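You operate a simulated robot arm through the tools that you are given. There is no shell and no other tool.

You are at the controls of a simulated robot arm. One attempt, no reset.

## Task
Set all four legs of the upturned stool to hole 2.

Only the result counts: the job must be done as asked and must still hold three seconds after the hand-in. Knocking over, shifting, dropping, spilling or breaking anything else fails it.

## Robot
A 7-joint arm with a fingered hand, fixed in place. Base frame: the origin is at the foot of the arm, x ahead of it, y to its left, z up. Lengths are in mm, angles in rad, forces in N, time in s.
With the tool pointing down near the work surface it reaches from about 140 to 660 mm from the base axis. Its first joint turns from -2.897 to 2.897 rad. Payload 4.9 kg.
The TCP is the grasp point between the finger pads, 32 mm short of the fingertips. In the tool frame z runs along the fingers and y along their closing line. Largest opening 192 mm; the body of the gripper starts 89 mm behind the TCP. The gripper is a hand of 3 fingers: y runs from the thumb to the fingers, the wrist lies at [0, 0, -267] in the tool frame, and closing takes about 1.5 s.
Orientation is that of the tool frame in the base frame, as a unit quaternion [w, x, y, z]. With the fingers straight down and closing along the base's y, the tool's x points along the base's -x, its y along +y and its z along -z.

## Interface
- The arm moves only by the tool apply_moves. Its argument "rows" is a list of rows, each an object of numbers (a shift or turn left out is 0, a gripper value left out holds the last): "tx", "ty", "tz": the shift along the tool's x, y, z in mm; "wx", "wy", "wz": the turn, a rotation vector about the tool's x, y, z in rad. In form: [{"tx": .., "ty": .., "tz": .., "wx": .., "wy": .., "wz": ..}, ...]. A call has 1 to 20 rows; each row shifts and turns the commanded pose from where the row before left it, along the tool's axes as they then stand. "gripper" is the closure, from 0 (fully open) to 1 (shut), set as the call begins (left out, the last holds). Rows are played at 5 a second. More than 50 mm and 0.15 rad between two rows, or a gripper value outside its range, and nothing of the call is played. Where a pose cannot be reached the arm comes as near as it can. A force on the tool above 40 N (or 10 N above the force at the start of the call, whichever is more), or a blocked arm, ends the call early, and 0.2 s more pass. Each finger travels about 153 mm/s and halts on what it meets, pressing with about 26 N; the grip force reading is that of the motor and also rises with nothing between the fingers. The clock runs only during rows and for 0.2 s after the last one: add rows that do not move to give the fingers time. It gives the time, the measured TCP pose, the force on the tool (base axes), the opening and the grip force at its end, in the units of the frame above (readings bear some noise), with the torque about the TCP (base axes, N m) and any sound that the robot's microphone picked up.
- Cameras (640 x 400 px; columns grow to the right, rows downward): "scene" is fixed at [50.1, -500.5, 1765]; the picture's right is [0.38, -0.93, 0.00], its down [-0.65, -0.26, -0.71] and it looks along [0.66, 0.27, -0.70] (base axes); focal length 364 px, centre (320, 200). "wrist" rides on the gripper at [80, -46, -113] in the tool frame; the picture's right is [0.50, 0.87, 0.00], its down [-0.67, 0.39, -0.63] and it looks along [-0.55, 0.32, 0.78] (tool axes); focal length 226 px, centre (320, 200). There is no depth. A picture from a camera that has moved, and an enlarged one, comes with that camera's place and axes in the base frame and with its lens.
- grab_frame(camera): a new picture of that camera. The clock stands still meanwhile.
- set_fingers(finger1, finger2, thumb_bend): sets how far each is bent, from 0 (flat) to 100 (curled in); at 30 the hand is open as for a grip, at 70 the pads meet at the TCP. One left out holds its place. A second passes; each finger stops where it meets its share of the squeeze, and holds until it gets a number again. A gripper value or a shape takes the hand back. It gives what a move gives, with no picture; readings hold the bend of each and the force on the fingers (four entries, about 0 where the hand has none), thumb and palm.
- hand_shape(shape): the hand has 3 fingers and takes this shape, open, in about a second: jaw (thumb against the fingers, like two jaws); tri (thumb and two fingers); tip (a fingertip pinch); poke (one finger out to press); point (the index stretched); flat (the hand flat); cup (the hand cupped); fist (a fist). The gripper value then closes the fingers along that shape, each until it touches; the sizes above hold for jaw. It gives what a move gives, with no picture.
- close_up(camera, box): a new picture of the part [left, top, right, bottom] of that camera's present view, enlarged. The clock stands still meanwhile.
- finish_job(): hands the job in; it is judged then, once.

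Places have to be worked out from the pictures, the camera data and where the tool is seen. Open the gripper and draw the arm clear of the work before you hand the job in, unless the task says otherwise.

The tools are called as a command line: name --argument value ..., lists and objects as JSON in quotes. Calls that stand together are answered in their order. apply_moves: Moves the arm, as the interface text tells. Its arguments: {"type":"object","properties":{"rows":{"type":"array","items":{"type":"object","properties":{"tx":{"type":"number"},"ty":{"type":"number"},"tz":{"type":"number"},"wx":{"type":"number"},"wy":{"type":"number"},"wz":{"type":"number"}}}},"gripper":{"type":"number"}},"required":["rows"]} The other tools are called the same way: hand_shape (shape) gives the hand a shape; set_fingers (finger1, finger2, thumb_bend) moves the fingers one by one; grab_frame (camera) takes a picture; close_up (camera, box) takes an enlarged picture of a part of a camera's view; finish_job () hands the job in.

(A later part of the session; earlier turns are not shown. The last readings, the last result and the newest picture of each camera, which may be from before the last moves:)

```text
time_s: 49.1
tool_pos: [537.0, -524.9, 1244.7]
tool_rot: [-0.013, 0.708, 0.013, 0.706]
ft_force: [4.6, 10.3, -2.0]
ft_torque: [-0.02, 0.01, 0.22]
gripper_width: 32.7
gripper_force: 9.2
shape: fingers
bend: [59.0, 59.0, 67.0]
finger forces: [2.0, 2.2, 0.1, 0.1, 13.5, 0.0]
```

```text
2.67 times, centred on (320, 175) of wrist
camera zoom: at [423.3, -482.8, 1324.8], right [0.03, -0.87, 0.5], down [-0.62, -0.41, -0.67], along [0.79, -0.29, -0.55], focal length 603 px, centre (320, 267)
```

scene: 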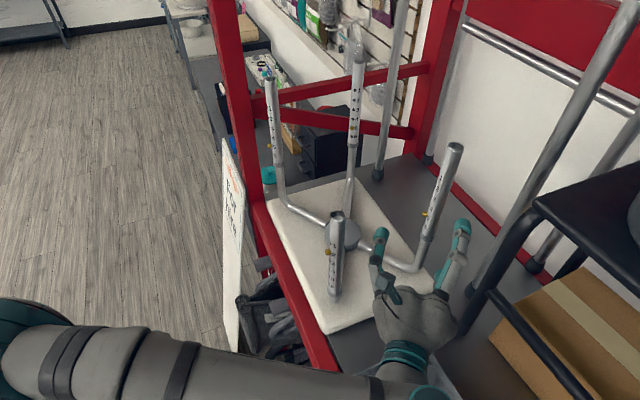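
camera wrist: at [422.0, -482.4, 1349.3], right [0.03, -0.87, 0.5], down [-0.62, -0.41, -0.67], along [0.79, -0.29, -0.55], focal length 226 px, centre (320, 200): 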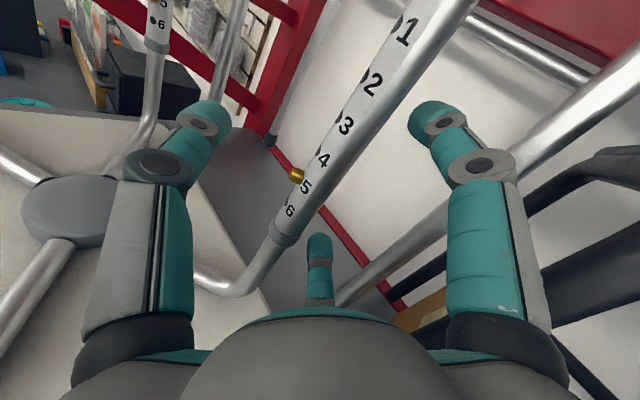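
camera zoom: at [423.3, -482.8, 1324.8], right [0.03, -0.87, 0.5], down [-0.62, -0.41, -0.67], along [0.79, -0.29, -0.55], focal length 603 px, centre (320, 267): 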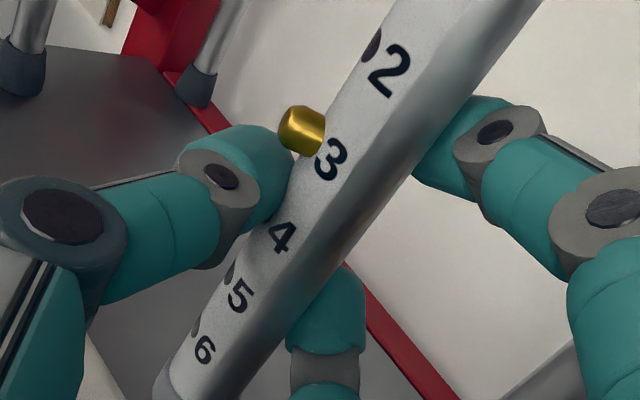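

Pin is out at hole 3. Repeating once more: open, up, press, for the last step to hole 2 on leg B.

set_fingers --finger1 54 --finger2 54 --thumb_bend 57

apply_moves --rows '[{"tx": 6}, {"tx": 6}, {"tx": 6}, {"tx": 6}, {}]'

close_up --camera "scene" --box '[390, 170, 470, 250]'

set_fingers --finger1 58 --finger2 58 --thumb_bend 64

set_fingers --finger1 61 --finger2 61 --thumb_bend 73

close_up --camera "wrist" --box '[220, 100, 420, 250]'

```text
time_s: 50.1
tool_pos: [538.5, -525.7, 1246.2]
tool_rot: [-0.014, 0.708, 0.013, 0.706]
ft_force: [0.4, 0.2, 0.9]
ft_torque: [0.01, 0.0, -0.01]
gripper_width: 62.5
gripper_force: 0.1
shape: fingers
bend: [54.0, 54.0, 56.0]
finger forces: [0.1, 0.0, 0.0, 0.0, 0.0, 0.0]
```

```text
time_s: 51.3
tool_pos: [535.4, -524.6, 1270.7]
tool_rot: [-0.014, 0.708, 0.012, 0.706]
ft_force: [-0.5, 0.0, 0.1]
ft_torque: [0.02, 0.02, 0.03]
gripper_width: 62.4
gripper_force: 0.1
shape: fingers
bend: [54.0, 54.0, 56.0]
finger forces: [0.0, 0.0, 0.0, 0.1, 0.0, 0.1]
```

```text
5.00 times, centred on (430, 210) of scene
camera zoom: at [50.1, -500.5, 1765.0], right [0.38, -0.93, 0.0], down [-0.65, -0.26, -0.71], along [0.66, 0.27, -0.7], focal length 1819 px, centre (-230, 150)
```

zoom: 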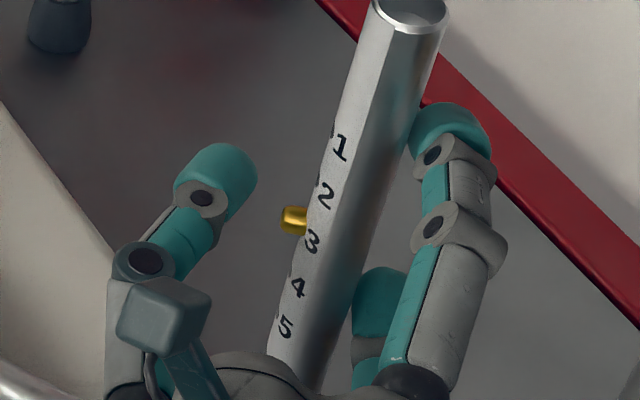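

```text
time_s: 52.3
tool_pos: [536.5, -523.8, 1269.4]
tool_rot: [-0.014, 0.707, 0.013, 0.707]
ft_force: [1.2, 2.3, 0.0]
ft_torque: [-0.01, 0.0, 0.03]
gripper_width: 44.9
gripper_force: 2.0
shape: fingers
bend: [57.0, 57.0, 63.0]
finger forces: [0.2, 0.3, 0.0, 0.0, 2.9, 0.1]
```

```text
time_s: 53.3
tool_pos: [536.3, -523.2, 1269.1]
tool_rot: [-0.013, 0.708, 0.012, 0.706]
ft_force: [8.9, 6.8, 0.4]
ft_torque: [0.02, -0.05, 0.09]
gripper_width: 35.1
gripper_force: 9.7
shape: fingers
bend: [59.0, 59.0, 66.0]
finger forces: [2.7, 2.6, 0.1, 0.1, 12.7, 0.1]
heard: click
```

```text
2.67 times, centred on (320, 175) of wrist
camera zoom: at [422.8, -481.6, 1349.6], right [0.03, -0.87, 0.5], down [-0.62, -0.41, -0.67], along [0.79, -0.29, -0.55], focal length 603 px, centre (320, 267)
```

zoom: 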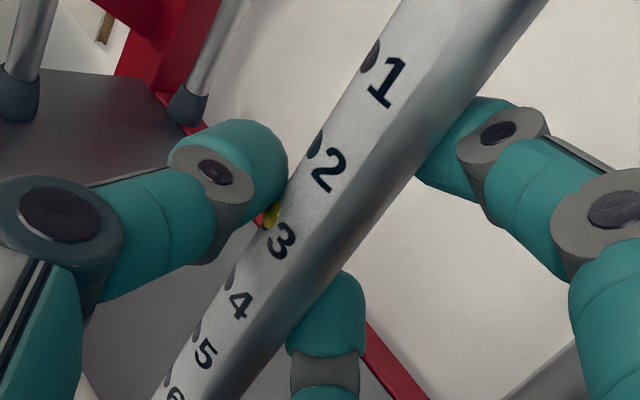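

Pin in hole 3 is pressed (click). Sliding down the last step to hole 2.

apply_moves --rows '[{"tx": -2}, {"tx": -2}, {"tx": -3}, {"tx": -3}, {"tx": -3}, {"tx": -3}, {"tx": -3}, {"tx": -2}, {"tx": -1}, {"tx": -1}, {"tx": -0.5}]'

close_up --camera "scene" --box '[390, 170, 470, 250]'

set_fingers --finger1 50 --finger2 50 --thumb_bend 50

close_up --camera "scene" --box '[390, 170, 470, 250]'

close_up --camera "wrist" --box '[220, 100, 420, 250]'

```text
time_s: 55.7
tool_pos: [536.5, -523.3, 1245.3]
tool_rot: [-0.013, 0.707, 0.013, 0.707]
ft_force: [2.5, 6.4, -2.1]
ft_torque: [-0.01, 0.01, 0.14]
gripper_width: 33.2
gripper_force: 8.6
shape: fingers
bend: [59.0, 59.0, 67.0]
finger forces: [2.5, 2.7, 0.0, 0.0, 11.6, 0.0]
```

```text
5.00 times, centred on (430, 210) of scene
camera zoom: at [50.1, -500.5, 1765.0], right [0.38, -0.93, 0.0], down [-0.65, -0.26, -0.71], along [0.66, 0.27, -0.7], focal length 1819 px, centre (-230, 150)
```

zoom: 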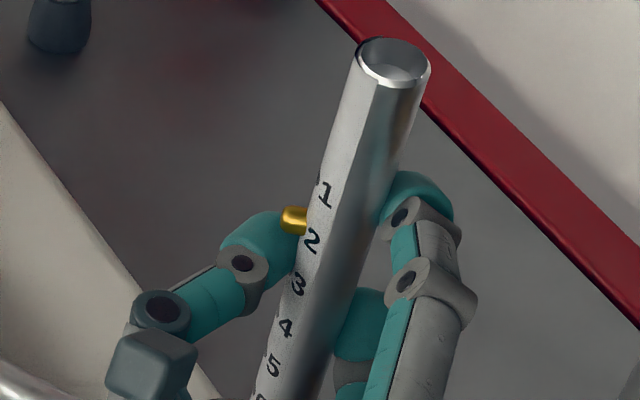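

```text
time_s: 56.7
tool_pos: [537.2, -523.7, 1246.8]
tool_rot: [-0.013, 0.707, 0.012, 0.707]
ft_force: [-0.4, -0.6, 0.8]
ft_torque: [0.01, 0.01, -0.04]
gripper_width: 83.8
gripper_force: 0.0
shape: fingers
bend: [50.0, 50.0, 50.0]
finger forces: [0.0, 0.1, 0.0, 0.0, 0.0, 0.1]
```

```text
5.00 times, centred on (430, 210) of scene
camera zoom: at [50.1, -500.5, 1765.0], right [0.38, -0.93, 0.0], down [-0.65, -0.26, -0.71], along [0.66, 0.27, -0.7], focal length 1819 px, centre (-230, 150)
```

zoom: 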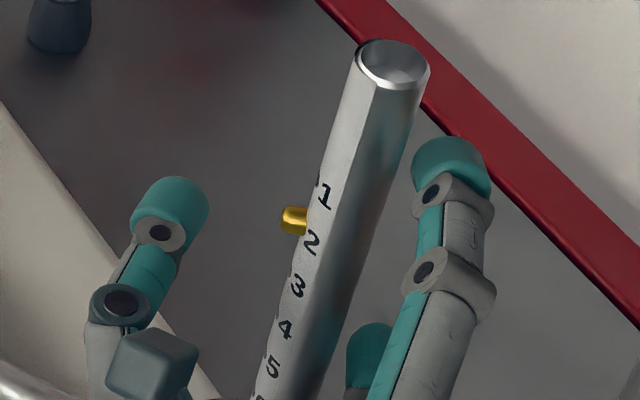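

```text
2.67 times, centred on (320, 175) of wrist
camera zoom: at [422.6, -482.2, 1325.8], right [0.03, -0.87, 0.5], down [-0.62, -0.41, -0.67], along [0.79, -0.29, -0.55], focal length 603 px, centre (320, 267)
```

zoom: 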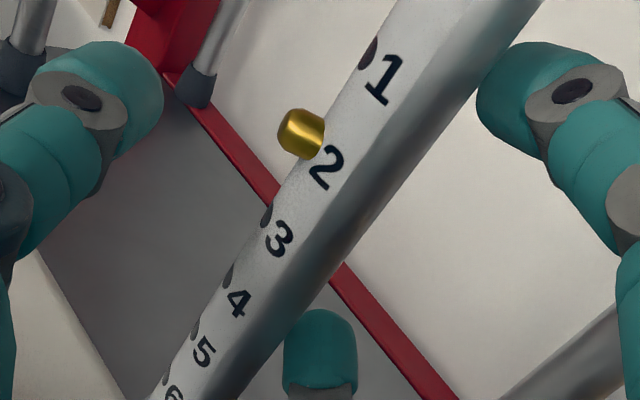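

Leg B is in hole 2 with the pin fully out. Next is leg C, which is too far for a side pinch, so I'll come in along azimuth ~−20° between legs A and D and press its pin with the straight thumb. First I retreat from B.

set_fingers --finger1 42 --finger2 42 --thumb_bend 42

apply_moves --rows '[{"tx": 7, "tz": -8}, {"tx": 7, "tz": -16}, {"tx": 6, "tz": -20}, {"tz": -26}, {"tz": -26}, {"tz": -26}, {"tz": -26}, {"tz": -26}, {"tz": -26}]'

grab_frame --camera "scene"

grab_frame --camera "wrist"

```text
time_s: 57.7
tool_pos: [536.9, -523.7, 1245.6]
tool_rot: [-0.014, 0.707, 0.013, 0.707]
ft_force: [0.1, 0.4, -1.2]
ft_torque: [0.0, 0.02, -0.01]
gripper_width: 118.0
gripper_force: 0.0
shape: fingers
bend: [42.0, 42.0, 42.0]
finger forces: [0.0, 0.0, 0.0, 0.0, 0.0, 0.0]
```

```text
time_s: 59.7
tool_pos: [338.2, -529.9, 1267.4]
tool_rot: [-0.013, 0.708, 0.012, 0.706]
ft_force: [0.2, 1.2, 1.1]
ft_torque: [-0.03, 0.03, -0.03]
gripper_width: 117.9
gripper_force: 0.0
shape: fingers
bend: [42.0, 42.0, 42.0]
finger forces: [0.0, 0.0, 0.0, 0.0, 0.0, 0.0]
```

```text
taken
```

scene: 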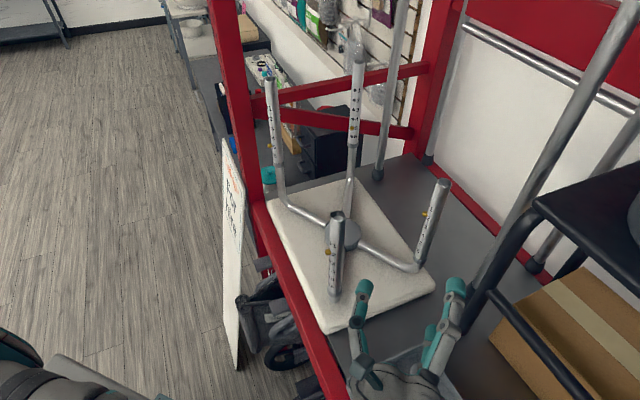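

```text
taken
camera wrist: at [223.6, -489.0, 1346.2], right [0.03, -0.87, 0.5], down [-0.62, -0.41, -0.67], along [0.79, -0.29, -0.55], focal length 226 px, centre (320, 200)
```

wrist: 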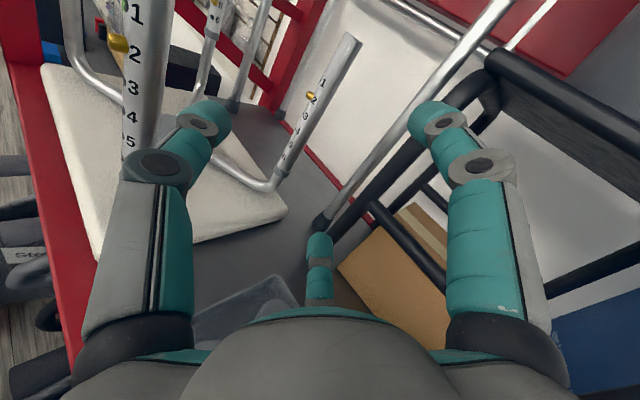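

Leg A and B both show the pin at 2 and the stool hasn't moved. Moving left in front of leg A (about 30 mm clear of it), then yawing toward leg C's approach line.

apply_moves --rows '[{"tz": -12}, {"ty": -37}, {"ty": -37}, {"ty": -37}, {"ty": -37}, {"ty": -37}, {"ty": -37}, {"ty": -37}]'

grab_frame --camera "wrist"

```text
time_s: 61.5
tool_pos: [314.9, -272.2, 1265.4]
tool_rot: [-0.013, 0.707, 0.012, 0.707]
ft_force: [0.5, -0.1, 0.1]
ft_torque: [0.0, 0.02, -0.01]
gripper_width: 117.9
gripper_force: 0.1
shape: fingers
bend: [42.0, 42.0, 42.0]
finger forces: [0.0, 0.0, 0.1, 0.0, 0.0, 0.0]
```

```text
taken
camera wrist: at [201.8, -230.2, 1347.0], right [0.03, -0.87, 0.5], down [-0.62, -0.41, -0.67], along [0.79, -0.29, -0.55], focal length 226 px, centre (320, 200)
```

wrist: 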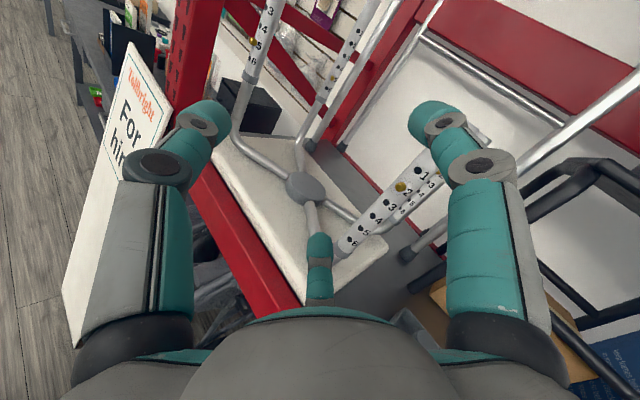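

The path is clear. I'll shift left, advance a little and yaw by −22° to line up with leg C.

apply_moves --rows '[{"ty": -30}, {"ty": -25, "tz": 15}, {"tz": 25}, {"tz": 25}, {"wx": -0.128}, {"wx": -0.128}, {"wx": -0.128}]'

grab_frame --camera "wrist"

grab_frame --camera "scene"

```text
time_s: 62.2
tool_pos: [293.8, -291.5, 1221.2]
tool_rot: [0.006, 0.709, -0.104, 0.697]
ft_force: [0.6, 0.5, 0.3]
ft_torque: [-0.02, -0.02, 0.02]
gripper_width: 118.4
gripper_force: 0.2
shape: fingers
bend: [42.0, 42.0, 42.0]
finger forces: [0.0, 0.0, 0.0, 0.1, 0.1, 0.0]
stopped in row 3: the arm was blocked; the commanded pose is now the measured one
```

```text
taken
camera wrist: at [190.0, -241.3, 1309.9], right [-0.13, -0.92, 0.38], down [-0.69, -0.19, -0.7], along [0.71, -0.35, -0.61], focal length 226 px, centre (320, 200)
```

wrist: 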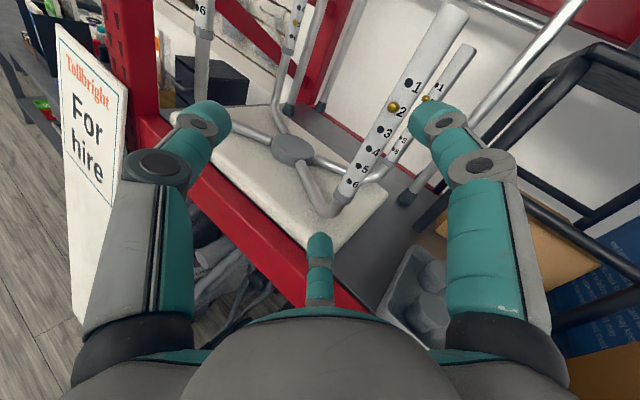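

```text
taken
```

scene: 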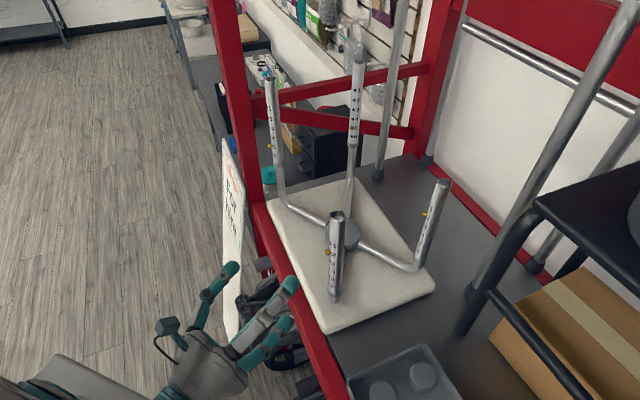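

The arm was blocked because the wrist came too close to its own base; nothing was touched. I'll rise first and then approach leg C from above, where the wrist stays further out.

apply_moves --rows '[{"tx": 20}, {"tx": 20}, {"tx": 20}, {"tx": 20}]'

grab_frame --camera "scene"

```text
time_s: 63.2
tool_pos: [290.3, -310.8, 1293.4]
tool_rot: [-0.001, 0.709, -0.119, 0.695]
ft_force: [0.0, 0.5, 0.2]
ft_torque: [0.01, -0.02, 0.02]
gripper_width: 118.2
gripper_force: 0.0
shape: fingers
bend: [42.0, 42.0, 42.0]
finger forces: [0.1, 0.0, 0.0, 0.0, 0.1, 0.0]
```

```text
taken
```

scene: 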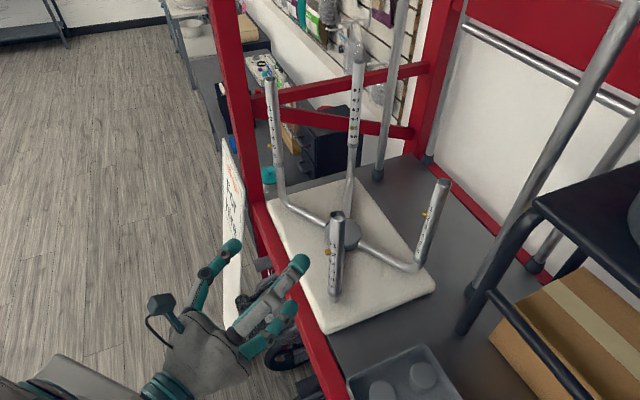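

Rising works. Continuing up to about z 1470 with the hand level.

apply_moves --rows '[{"tx": 25}, {"tx": 25}, {"tx": 25}, {"tx": 25}, {"tx": 25}, {"tx": 25}, {"tx": 25}]'

grab_frame --camera "scene"

grab_frame --camera "wrist"

```text
time_s: 64.8
tool_pos: [285.1, -325.5, 1485.9]
tool_rot: [0.027, 0.707, -0.104, 0.699]
ft_force: [-0.5, 0.2, -0.4]
ft_torque: [-0.01, 0.0, -0.02]
gripper_width: 118.3
gripper_force: 0.0
shape: fingers
bend: [42.0, 42.0, 42.0]
finger forces: [0.0, 0.0, 0.0, 0.0, 0.1, 0.0]
```

```text
taken
```

scene: 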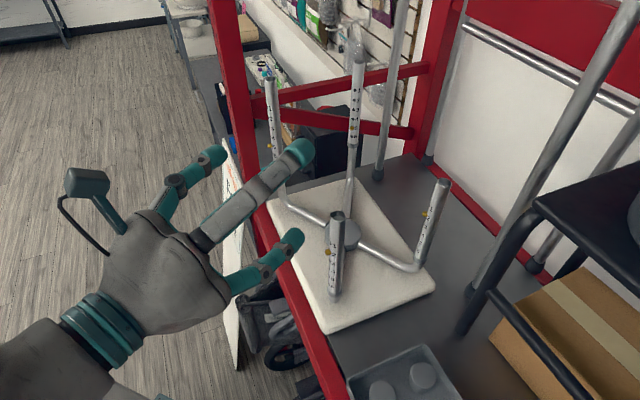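

```text
taken
camera wrist: at [182.9, -268.7, 1572.6], right [-0.16, -0.9, 0.41], down [-0.69, -0.19, -0.7], along [0.7, -0.39, -0.59], focal length 226 px, centre (320, 200)
```

wrist: 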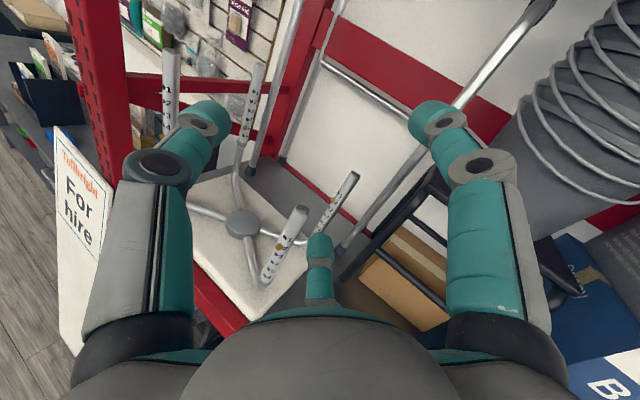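

The hand is up at z 1486, clear of all leg tops. I'll straighten its roll, yaw to −20° and travel forward over leg A toward the space in front of leg C.

apply_moves --rows '[{"wz": -0.107, "wy": 0.02}, {"wx": -0.082}, {"wx": -0.082}, {}]'

apply_moves --rows '[{"tz": 38, "ty": -15}, {"tz": 38, "ty": -15}, {"tz": 38, "ty": -15}, {"tz": 38, "ty": -15}, {"tz": 38, "ty": -15}]'

grab_frame --camera "scene"

grab_frame --camera "wrist"

```text
time_s: 66.0
tool_pos: [261.6, -385.7, 1434.0]
tool_rot: [0.104, 0.7, -0.193, 0.68]
ft_force: [0.4, 0.6, 0.1]
ft_torque: [0.01, -0.01, -0.01]
gripper_width: 118.5
gripper_force: 0.1
shape: fingers
bend: [42.0, 42.0, 42.0]
finger forces: [0.0, 0.0, 0.1, 0.1, 0.0, 0.1]
stopped in row 4: the arm was blocked; the commanded pose is now the measured one
```

```text
time_s: 66.6
tool_pos: [228.0, -437.5, 1446.1]
tool_rot: [0.188, 0.671, -0.262, 0.668]
ft_force: [0.4, 0.1, 0.2]
ft_torque: [0.01, 0.03, 0.01]
gripper_width: 118.3
gripper_force: 0.1
shape: fingers
bend: [42.0, 42.0, 42.0]
finger forces: [0.1, 0.1, 0.0, 0.0, 0.0, 0.1]
stopped in row 2: the arm was blocked; the commanded pose is now the measured one
```

```text
taken
```

scene: 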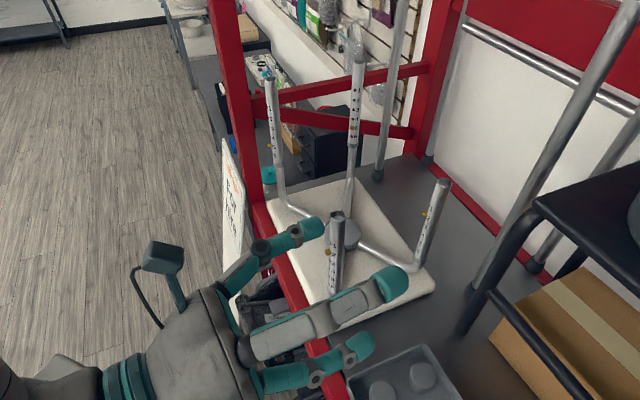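

```text
taken
camera wrist: at [163.3, -341.4, 1533.6], right [-0.54, -0.74, 0.41], down [-0.72, 0.14, -0.68], along [0.44, -0.66, -0.6], focal length 226 px, centre (320, 200)
```

wrist: 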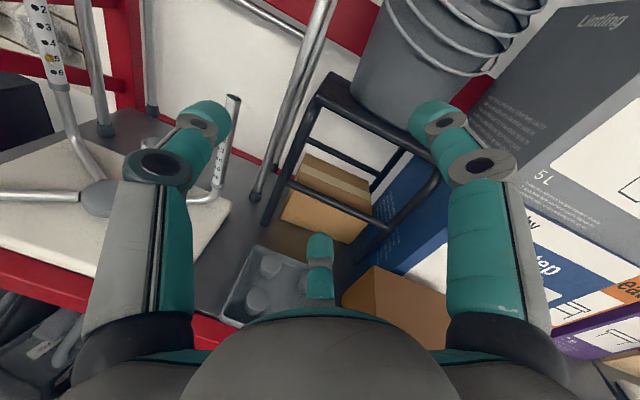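

The blocks come from a wrist-roll limit, not contact: this roll runs out when the hand points radially outward. I'll roll the hand by −90° (thumb underneath, away from the limit) and use the thumb as the presser from below for leg C.

apply_moves --rows '[{"wz": -0.145}, {"wz": -0.145}, {"wz": -0.145}, {"wz": -0.145}, {"wz": -0.145}, {"wz": -0.145}, {"wz": -0.145}, {"wz": -0.145}, {"wz": -0.145}, {"wz": -0.145}, {"wz": -0.12}]'

grab_frame --camera "scene"

grab_frame --camera "wrist"

```text
time_s: 69.0
tool_pos: [222.3, -441.6, 1442.4]
tool_rot: [0.605, 0.663, 0.285, 0.336]
ft_force: [0.5, -0.3, 0.8]
ft_torque: [-0.01, -0.03, -0.01]
gripper_width: 118.3
gripper_force: 0.1
shape: fingers
bend: [42.0, 42.0, 42.0]
finger forces: [0.1, 0.0, 0.1, 0.0, 0.1, 0.0]
```

```text
taken
```

scene: 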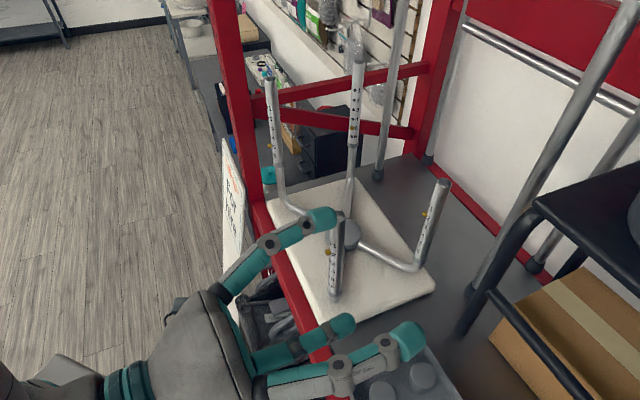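

```text
taken
camera wrist: at [183.5, -306.7, 1409.4], right [0.28, 0.3, 0.91], down [-0.92, -0.18, 0.34], along [0.27, -0.94, 0.23], focal length 226 px, centre (320, 200)
```

wrist: 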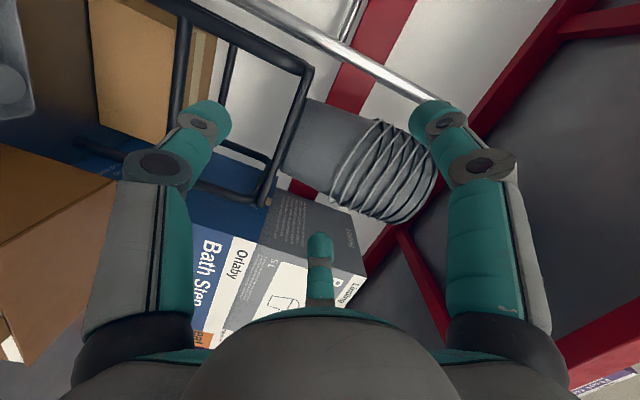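

The roll worked; thumb is now underneath. I'll rise to about 1490, level the hand and yaw it to azimuth −5°, still clear of the stool.

apply_moves --rows '[{"ty": 24}, {"ty": 24, "wz": -0.1}, {"wx": -0.042}, {"wy": 0.143}, {"wy": 0.143}, {"wy": 0.143}, {"wy": 0.143}]'

grab_frame --camera "scene"

```text
time_s: 70.6
tool_pos: [228.0, -442.1, 1493.2]
tool_rot: [0.519, 0.515, 0.482, 0.482]
ft_force: [0.3, 0.5, 0.2]
ft_torque: [0.04, 0.06, -0.03]
gripper_width: 118.4
gripper_force: 0.0
shape: fingers
bend: [42.0, 42.0, 42.0]
finger forces: [0.1, 0.0, 0.0, 0.1, 0.0, 0.1]
```

```text
taken
```

scene: 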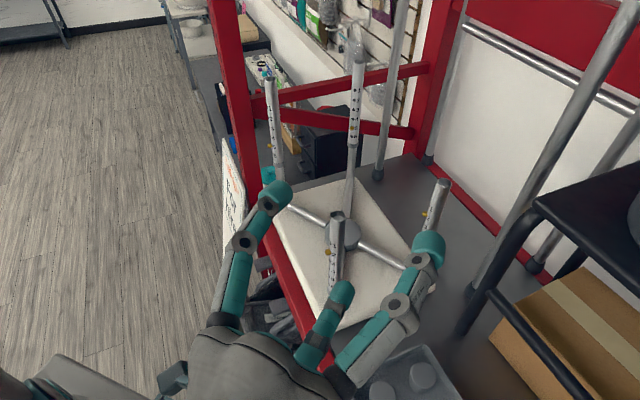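

The hand is level, thumb down, pointing azimuth −4°. Travelling forward and left over leg A at z 1493, with a check half-way.

apply_moves --rows '[{"tz": 32, "tx": 20}, {"tz": 32, "tx": 20}, {"tz": 32, "tx": 20}, {"tz": 32, "tx": 20}, {"tz": 32, "tx": 20}, {"tz": 32, "tx": 20}]'

grab_frame --camera "scene"

grab_frame --camera "wrist"

```text
time_s: 72.0
tool_pos: [424.8, -334.7, 1494.9]
tool_rot: [0.52, 0.517, 0.481, 0.481]
ft_force: [0.2, 0.0, 0.2]
ft_torque: [0.0, 0.01, 0.02]
gripper_width: 118.4
gripper_force: 0.0
shape: fingers
bend: [42.0, 42.0, 42.0]
finger forces: [0.0, 0.0, 0.0, 0.0, 0.0, 0.0]
```

```text
taken
```

scene: 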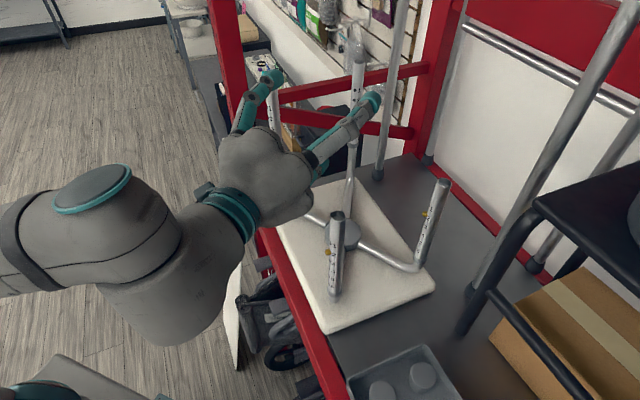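

```text
taken
camera wrist: at [318.6, -248.0, 1448.4], right [0.04, 0.5, 0.86], down [-0.68, -0.62, 0.39], along [0.73, -0.6, 0.32], focal length 226 px, centre (320, 200)
```

wrist: 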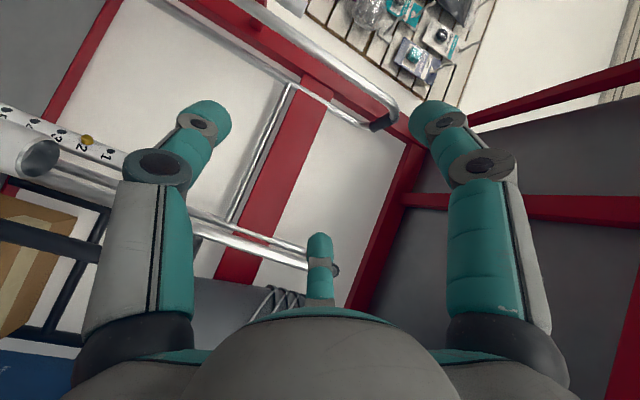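

Clear so far. Continuing to the spot above and in front of leg C.

apply_moves --rows '[{"tz": 33, "tx": 10.5}, {"tz": 33, "tx": 10.5}, {"tz": 33, "tx": 10.5}, {"tz": 33, "tx": 10.5}, {"tz": 33, "tx": 10.5}, {"tz": 33, "tx": 10.5}, {"tz": 30, "tx": 10.5}]'

grab_frame --camera "scene"

grab_frame --camera "wrist"

```text
time_s: 73.6
tool_pos: [660.8, -277.0, 1494.2]
tool_rot: [0.519, 0.516, 0.482, 0.481]
ft_force: [-0.2, -0.3, -0.2]
ft_torque: [0.02, 0.05, 0.02]
gripper_width: 118.6
gripper_force: 0.0
shape: fingers
bend: [42.0, 42.0, 42.0]
finger forces: [0.0, 0.1, 0.0, 0.0, 0.0, 0.1]
```

```text
taken
```

scene: 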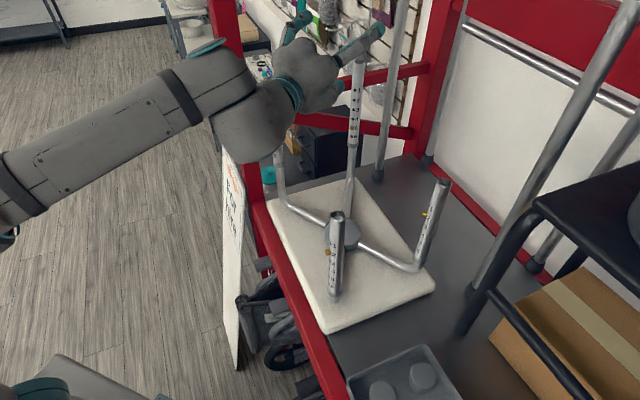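

```text
taken
camera wrist: at [554.3, -190.8, 1448.2], right [0.03, 0.5, 0.86], down [-0.68, -0.62, 0.39], along [0.73, -0.6, 0.32], focal length 226 px, centre (320, 200)
```

wrist: 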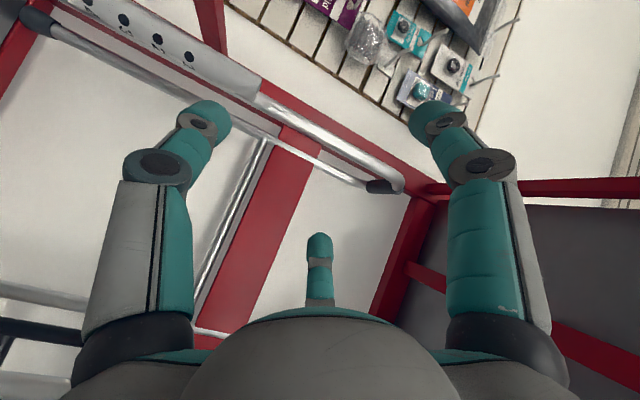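

In position above; the rack braces are at v≈476, well left of the hand. Descending 150 mm so the thumb comes level with leg C's pin.

apply_moves --rows '[{"ty": -30}, {"ty": -30}, {"ty": -30}, {"ty": -30}, {"ty": -28}]'

grab_frame --camera "scene"

grab_frame --camera "wrist"

close_up --camera "scene" --box '[250, 50, 410, 170]'

```text
time_s: 74.8
tool_pos: [659.2, -280.0, 1346.0]
tool_rot: [0.519, 0.516, 0.482, 0.481]
ft_force: [-0.4, -0.7, 0.9]
ft_torque: [-0.02, 0.08, 0.02]
gripper_width: 118.1
gripper_force: 0.1
shape: fingers
bend: [42.0, 42.0, 42.0]
finger forces: [0.0, 0.1, 0.0, 0.1, 0.0, 0.1]
```

```text
taken
```

scene: 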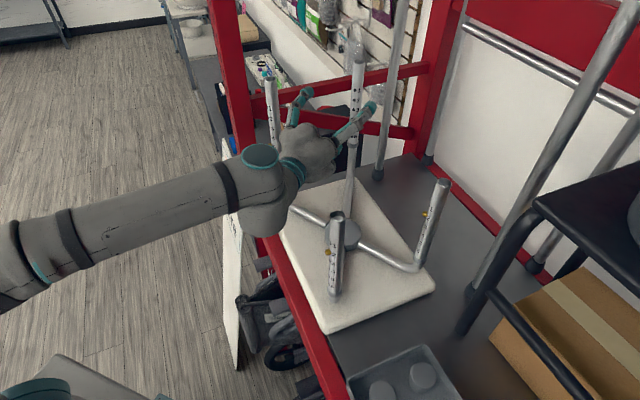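

```text
taken
camera wrist: at [553.8, -192.5, 1299.4], right [0.03, 0.5, 0.86], down [-0.68, -0.62, 0.39], along [0.73, -0.6, 0.32], focal length 226 px, centre (320, 200)
```

wrist: 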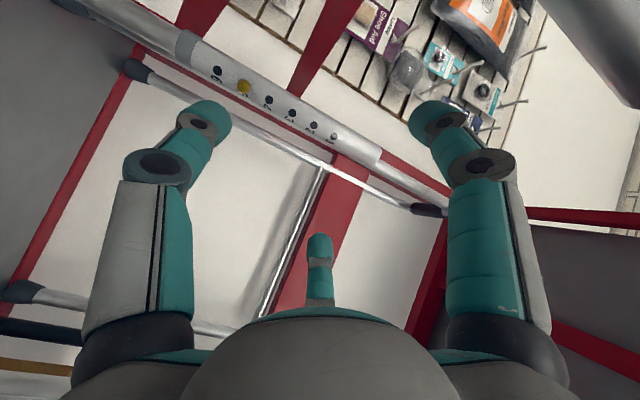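

```text
3.33 times, centred on (330, 110) of scene
camera zoom: at [50.1, -500.5, 1765.0], right [0.38, -0.93, 0.0], down [-0.65, -0.26, -0.71], along [0.66, 0.27, -0.7], focal length 1213 px, centre (287, 500)
```

zoom: 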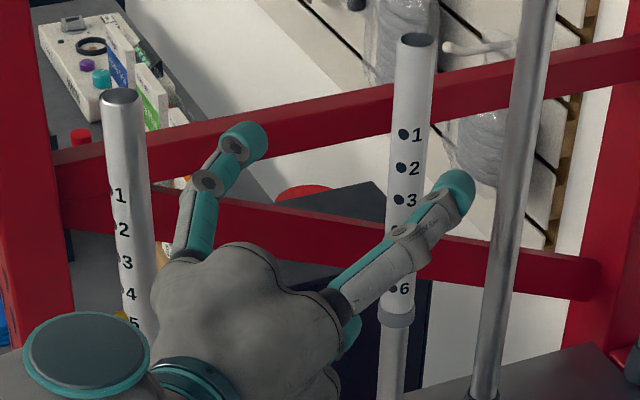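

Leg C's pin is straight ahead of the thumb: offset 0.6 mm sideways and about 1 mm in height, with a 74 mm gap. Advancing 62 mm and checking.

apply_moves --rows '[{"tz": 16}, {"tz": 16}, {"tz": 15}, {"tz": 15}]'

grab_frame --camera "wrist"

close_up --camera "scene" --box '[300, 40, 420, 170]'

```text
time_s: 75.8
tool_pos: [722.8, -284.1, 1345.1]
tool_rot: [0.519, 0.516, 0.483, 0.48]
ft_force: [-0.5, -0.8, -0.4]
ft_torque: [0.01, 0.03, -0.01]
gripper_width: 118.4
gripper_force: 0.1
shape: fingers
bend: [42.0, 42.0, 42.0]
finger forces: [0.1, 0.0, 0.0, 0.0, 0.0, 0.1]
```

```text
taken
camera wrist: at [617.0, -197.0, 1299.4], right [0.03, 0.5, 0.86], down [-0.68, -0.62, 0.39], along [0.73, -0.6, 0.32], focal length 226 px, centre (320, 200)
```

wrist: 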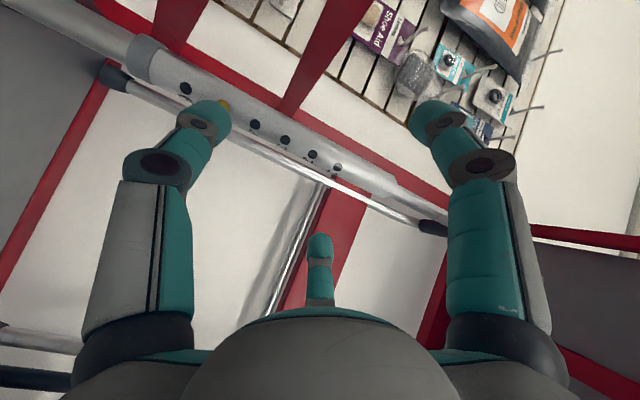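

```text
3.08 times, centred on (360, 105) of scene
camera zoom: at [50.1, -500.5, 1765.0], right [0.38, -0.93, 0.0], down [-0.65, -0.26, -0.71], along [0.66, 0.27, -0.7], focal length 1120 px, centre (197, 492)
```

zoom: 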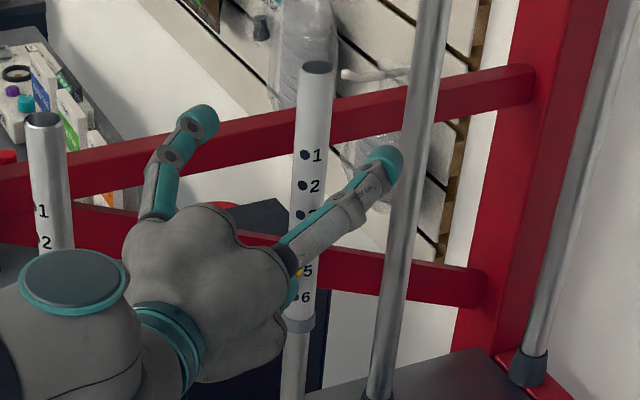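

The thumb tip is now close to the pin. Zooming in for fine alignment.

close_up --camera "wrist" --box '[160, 60, 280, 150]'

close_up --camera "scene" --box '[335, 110, 375, 150]'

```text
4.44 times, centred on (220, 105) of wrist
camera zoom: at [617.0, -197.0, 1299.4], right [0.03, 0.5, 0.86], down [-0.68, -0.62, 0.39], along [0.73, -0.6, 0.32], focal length 1005 px, centre (764, 622)
```

zoom: 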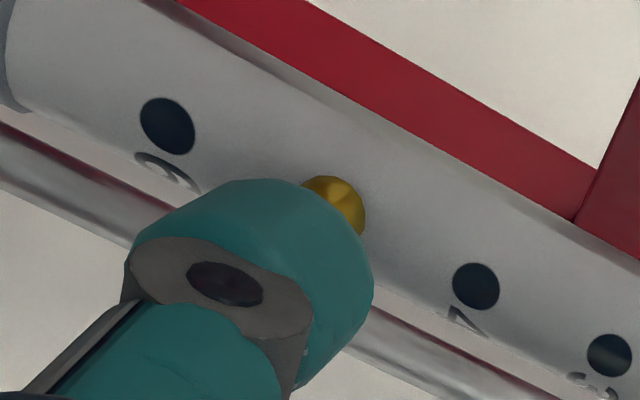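

```text
10.00 times, centred on (355, 130) of scene
camera zoom: at [50.1, -500.5, 1765.0], right [0.38, -0.93, 0.0], down [-0.65, -0.26, -0.71], along [0.66, 0.27, -0.7], focal length 3638 px, centre (-30, 900)
```

zoom: 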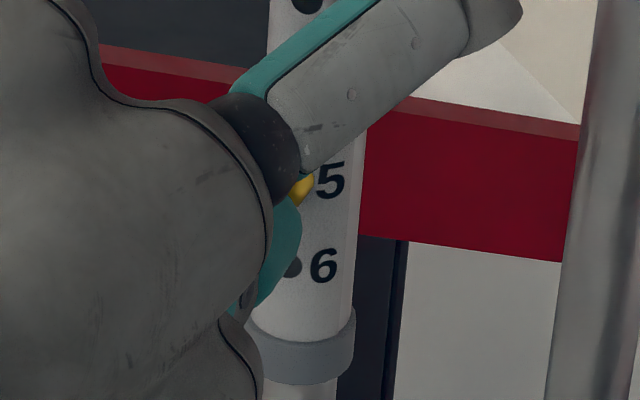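

The thumb centre is about 4 mm low relative to the pin and 10 mm short. I'll raise 4 mm and ease forward.

apply_moves --rows '[{"ty": 4}, {"tz": 3}, {"tz": 3}, {"tz": 2}]'

close_up --camera "wrist" --box '[160, 60, 280, 150]'

close_up --camera "scene" --box '[335, 100, 375, 150]'

```text
time_s: 76.8
tool_pos: [730.4, -286.4, 1349.5]
tool_rot: [0.519, 0.516, 0.482, 0.481]
ft_force: [0.1, 0.4, -0.7]
ft_torque: [0.0, -0.01, 0.0]
gripper_width: 118.3
gripper_force: 0.0
shape: fingers
bend: [42.0, 42.0, 42.0]
finger forces: [0.1, 0.0, 0.0, 0.0, 0.0, 0.0]
```

```text
4.44 times, centred on (220, 105) of wrist
camera zoom: at [623.7, -198.2, 1303.0], right [0.04, 0.5, 0.86], down [-0.68, -0.62, 0.39], along [0.73, -0.6, 0.32], focal length 1005 px, centre (764, 622)
```

zoom: 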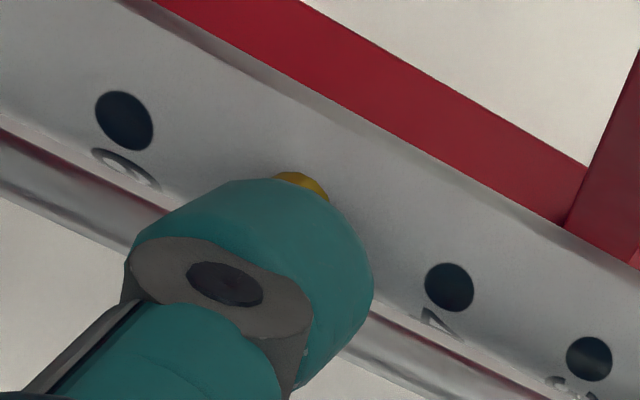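

```text
8.00 times, centred on (355, 125) of scene
camera zoom: at [50.1, -500.5, 1765.0], right [0.38, -0.93, 0.0], down [-0.65, -0.26, -0.71], along [0.66, 0.27, -0.7], focal length 2911 px, centre (40, 800)
```

zoom: 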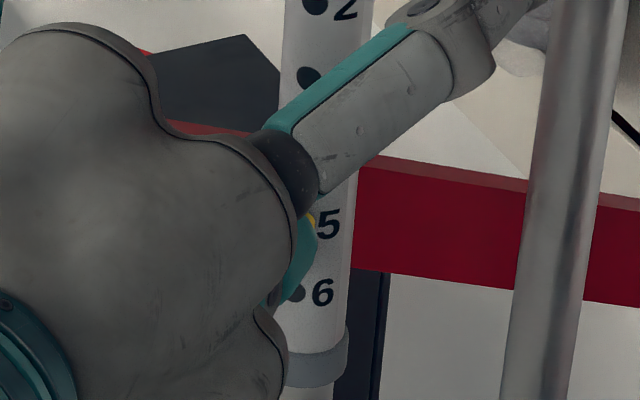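

Refined triangulation puts the pin at z ≈ 1264.7, about 4 mm below the thumb's centre, with contact about to occur. Backing off a touch, lowering 4 mm and advancing again.

apply_moves --rows '[{"tz": -2}, {"ty": -4}, {"tz": 2}, {"tz": 1.5}]'

close_up --camera "wrist" --box '[160, 60, 280, 150]'

close_up --camera "scene" --box '[335, 100, 375, 150]'

```text
time_s: 77.8
tool_pos: [731.2, -285.7, 1345.6]
tool_rot: [0.519, 0.517, 0.482, 0.481]
ft_force: [-1.6, -0.8, 0.5]
ft_torque: [-0.02, 0.2, -0.03]
gripper_width: 119.0
gripper_force: 1.4
shape: fingers
bend: [42.0, 42.0, 42.0]
finger forces: [0.0, 0.0, 0.0, 0.0, 1.8, 0.0]
```

```text
4.44 times, centred on (220, 105) of wrist
camera zoom: at [625.1, -198.3, 1299.3], right [0.03, 0.5, 0.86], down [-0.68, -0.62, 0.39], along [0.73, -0.6, 0.32], focal length 1005 px, centre (764, 622)
```

zoom: 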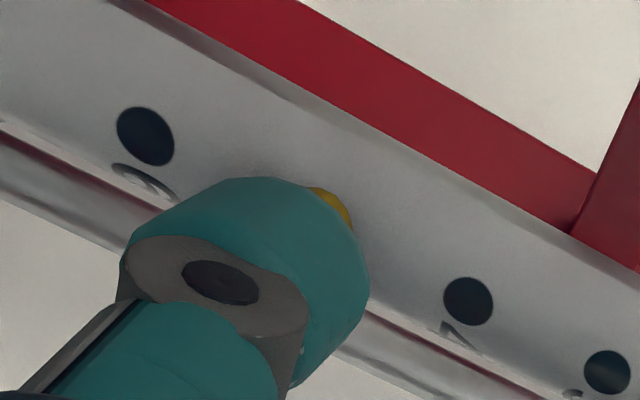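

```text
8.00 times, centred on (355, 125) of scene
camera zoom: at [50.1, -500.5, 1765.0], right [0.38, -0.93, 0.0], down [-0.65, -0.26, -0.71], along [0.66, 0.27, -0.7], focal length 2911 px, centre (40, 800)
```

zoom: 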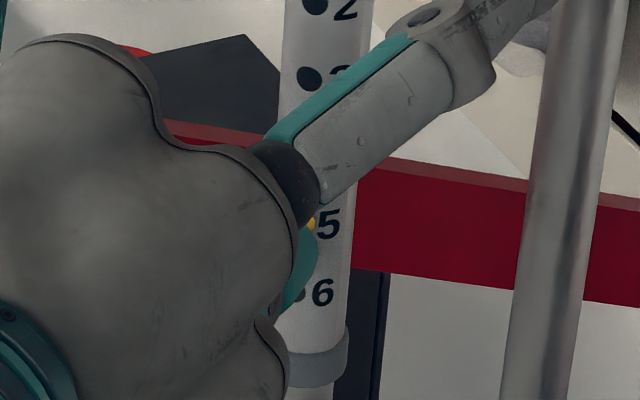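

Contact with the pin confirmed (thumb 1.8 N). Pressing forward gently.

apply_moves --rows '[{"tz": 1.5}, {"tz": 1.5}, {"tz": 1}, {"tz": 1}]'

close_up --camera "wrist" --box '[160, 60, 280, 150]'

close_up --camera "scene" --box '[335, 100, 375, 150]'

```text
time_s: 78.8
tool_pos: [736.8, -285.4, 1346.0]
tool_rot: [0.52, 0.516, 0.483, 0.48]
ft_force: [-10.1, 1.8, 1.7]
ft_torque: [0.06, 0.74, -0.02]
gripper_width: 119.0
gripper_force: 4.9
shape: fingers
bend: [42.0, 42.0, 42.0]
finger forces: [0.1, 0.0, 0.0, 0.1, 9.9, 0.0]
heard: click
```

```text
4.44 times, centred on (220, 105) of wrist
camera zoom: at [630.6, -198.5, 1299.5], right [0.03, 0.5, 0.86], down [-0.68, -0.62, 0.39], along [0.73, -0.6, 0.32], focal length 1005 px, centre (764, 622)
```

zoom: 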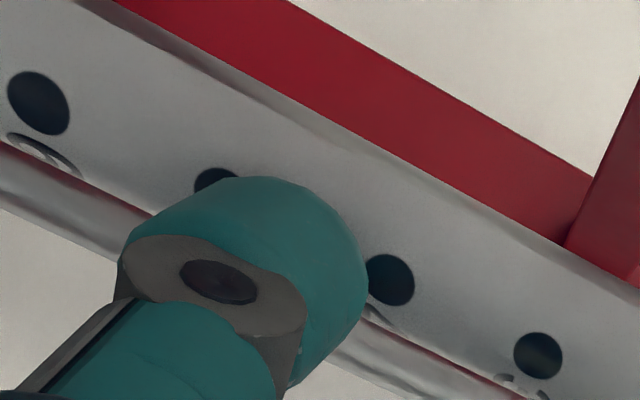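

```text
8.00 times, centred on (355, 125) of scene
camera zoom: at [50.1, -500.5, 1765.0], right [0.38, -0.93, 0.0], down [-0.65, -0.26, -0.71], along [0.66, 0.27, -0.7], focal length 2911 px, centre (40, 800)
```

zoom: 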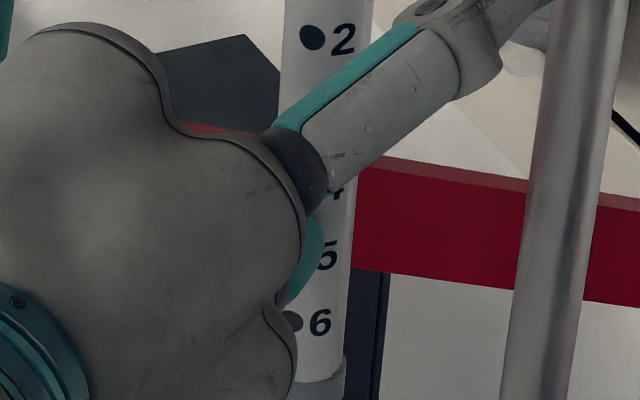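

Click, and the sleeve dropped about 12 mm under its own weight, so pressing alone lets it move. I'll retreat the thumb so the sleeve can settle and the pin can snap into hole 4.

apply_moves --rows '[{"tz": -5}, {"tz": -7}, {}, {}]'

close_up --camera "wrist" --box '[160, 60, 280, 150]'

close_up --camera "scene" --box '[335, 90, 385, 150]'

```text
time_s: 79.8
tool_pos: [724.9, -284.9, 1344.9]
tool_rot: [0.519, 0.517, 0.482, 0.48]
ft_force: [0.0, 0.4, 0.7]
ft_torque: [0.0, -0.01, 0.01]
gripper_width: 118.5
gripper_force: 0.0
shape: fingers
bend: [42.0, 42.0, 42.0]
finger forces: [0.0, 0.1, 0.0, 0.0, 0.0, 0.0]
```

```text
4.44 times, centred on (220, 105) of wrist
camera zoom: at [618.5, -197.3, 1298.9], right [0.03, 0.5, 0.86], down [-0.68, -0.62, 0.39], along [0.73, -0.6, 0.32], focal length 1005 px, centre (764, 622)
```

zoom: 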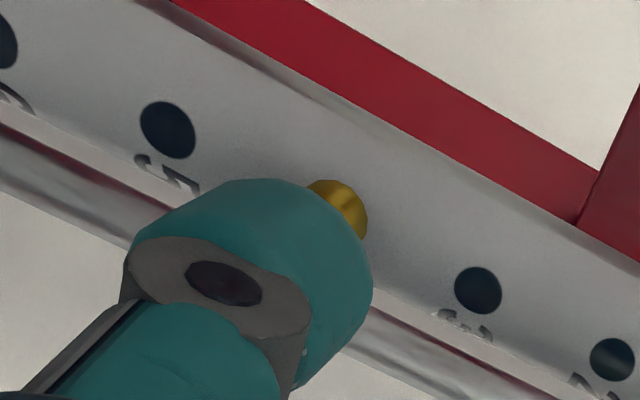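

```text
6.67 times, centred on (360, 120) of scene
camera zoom: at [50.1, -500.5, 1765.0], right [0.38, -0.93, 0.0], down [-0.65, -0.26, -0.71], along [0.66, 0.27, -0.7], focal length 2426 px, centre (53, 733)
```

zoom: 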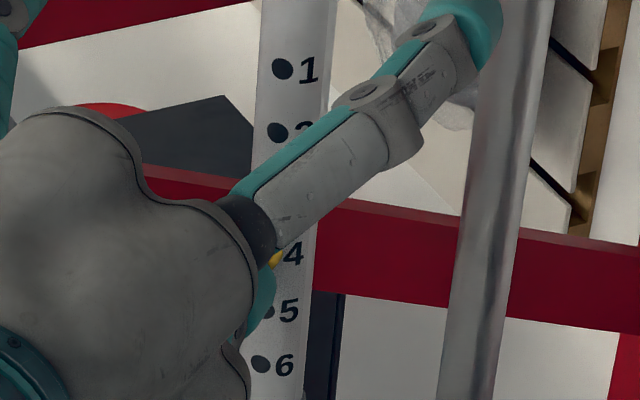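

The pin snapped into hole 4 — the sleeve drops by itself to the next hole. Repeating the same press-and-retreat for the next step, in one quick call.

apply_moves --rows '[{"tz": 6.5}, {"tz": 2}, {"tz": 2}, {"tz": 1.6}, {"tz": -6}, {"tz": -6.1}, {}, {}]'

close_up --camera "wrist" --box '[160, 60, 280, 150]'

close_up --camera "scene" --box '[335, 90, 385, 150]'

```text
time_s: 81.6
tool_pos: [724.9, -283.1, 1345.1]
tool_rot: [0.52, 0.517, 0.482, 0.48]
ft_force: [-0.1, -0.5, 0.5]
ft_torque: [-0.01, 0.03, -0.02]
gripper_width: 118.3
gripper_force: 0.1
shape: fingers
bend: [42.0, 42.0, 42.0]
finger forces: [0.1, 0.1, 0.1, 0.0, 0.0, 0.1]
heard: click
```

```text
4.44 times, centred on (220, 105) of wrist
camera zoom: at [618.4, -197.0, 1298.6], right [0.03, 0.5, 0.86], down [-0.68, -0.62, 0.39], along [0.73, -0.6, 0.32], focal length 1005 px, centre (764, 622)
```

zoom: 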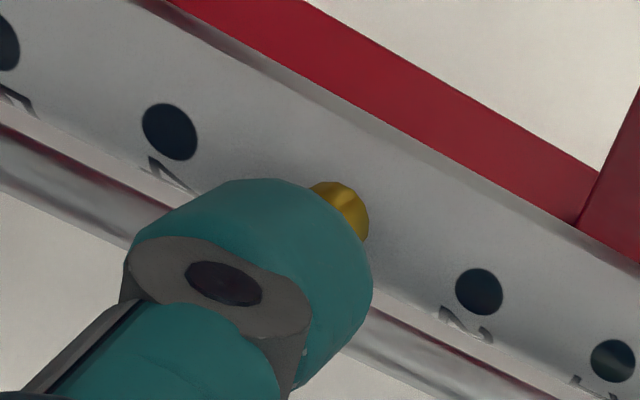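

```text
6.67 times, centred on (360, 120) of scene
camera zoom: at [50.1, -500.5, 1765.0], right [0.38, -0.93, 0.0], down [-0.65, -0.26, -0.71], along [0.66, 0.27, -0.7], focal length 2426 px, centre (53, 733)
```

zoom: 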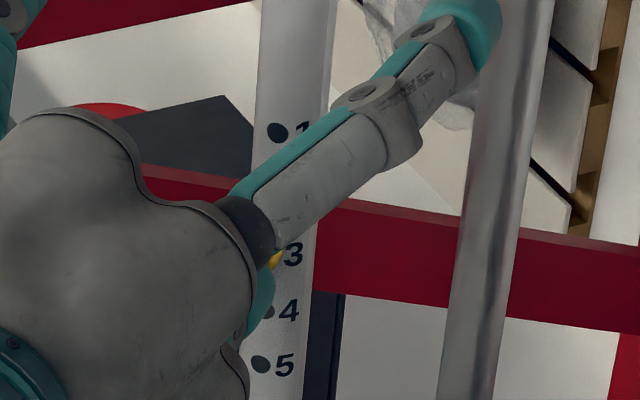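

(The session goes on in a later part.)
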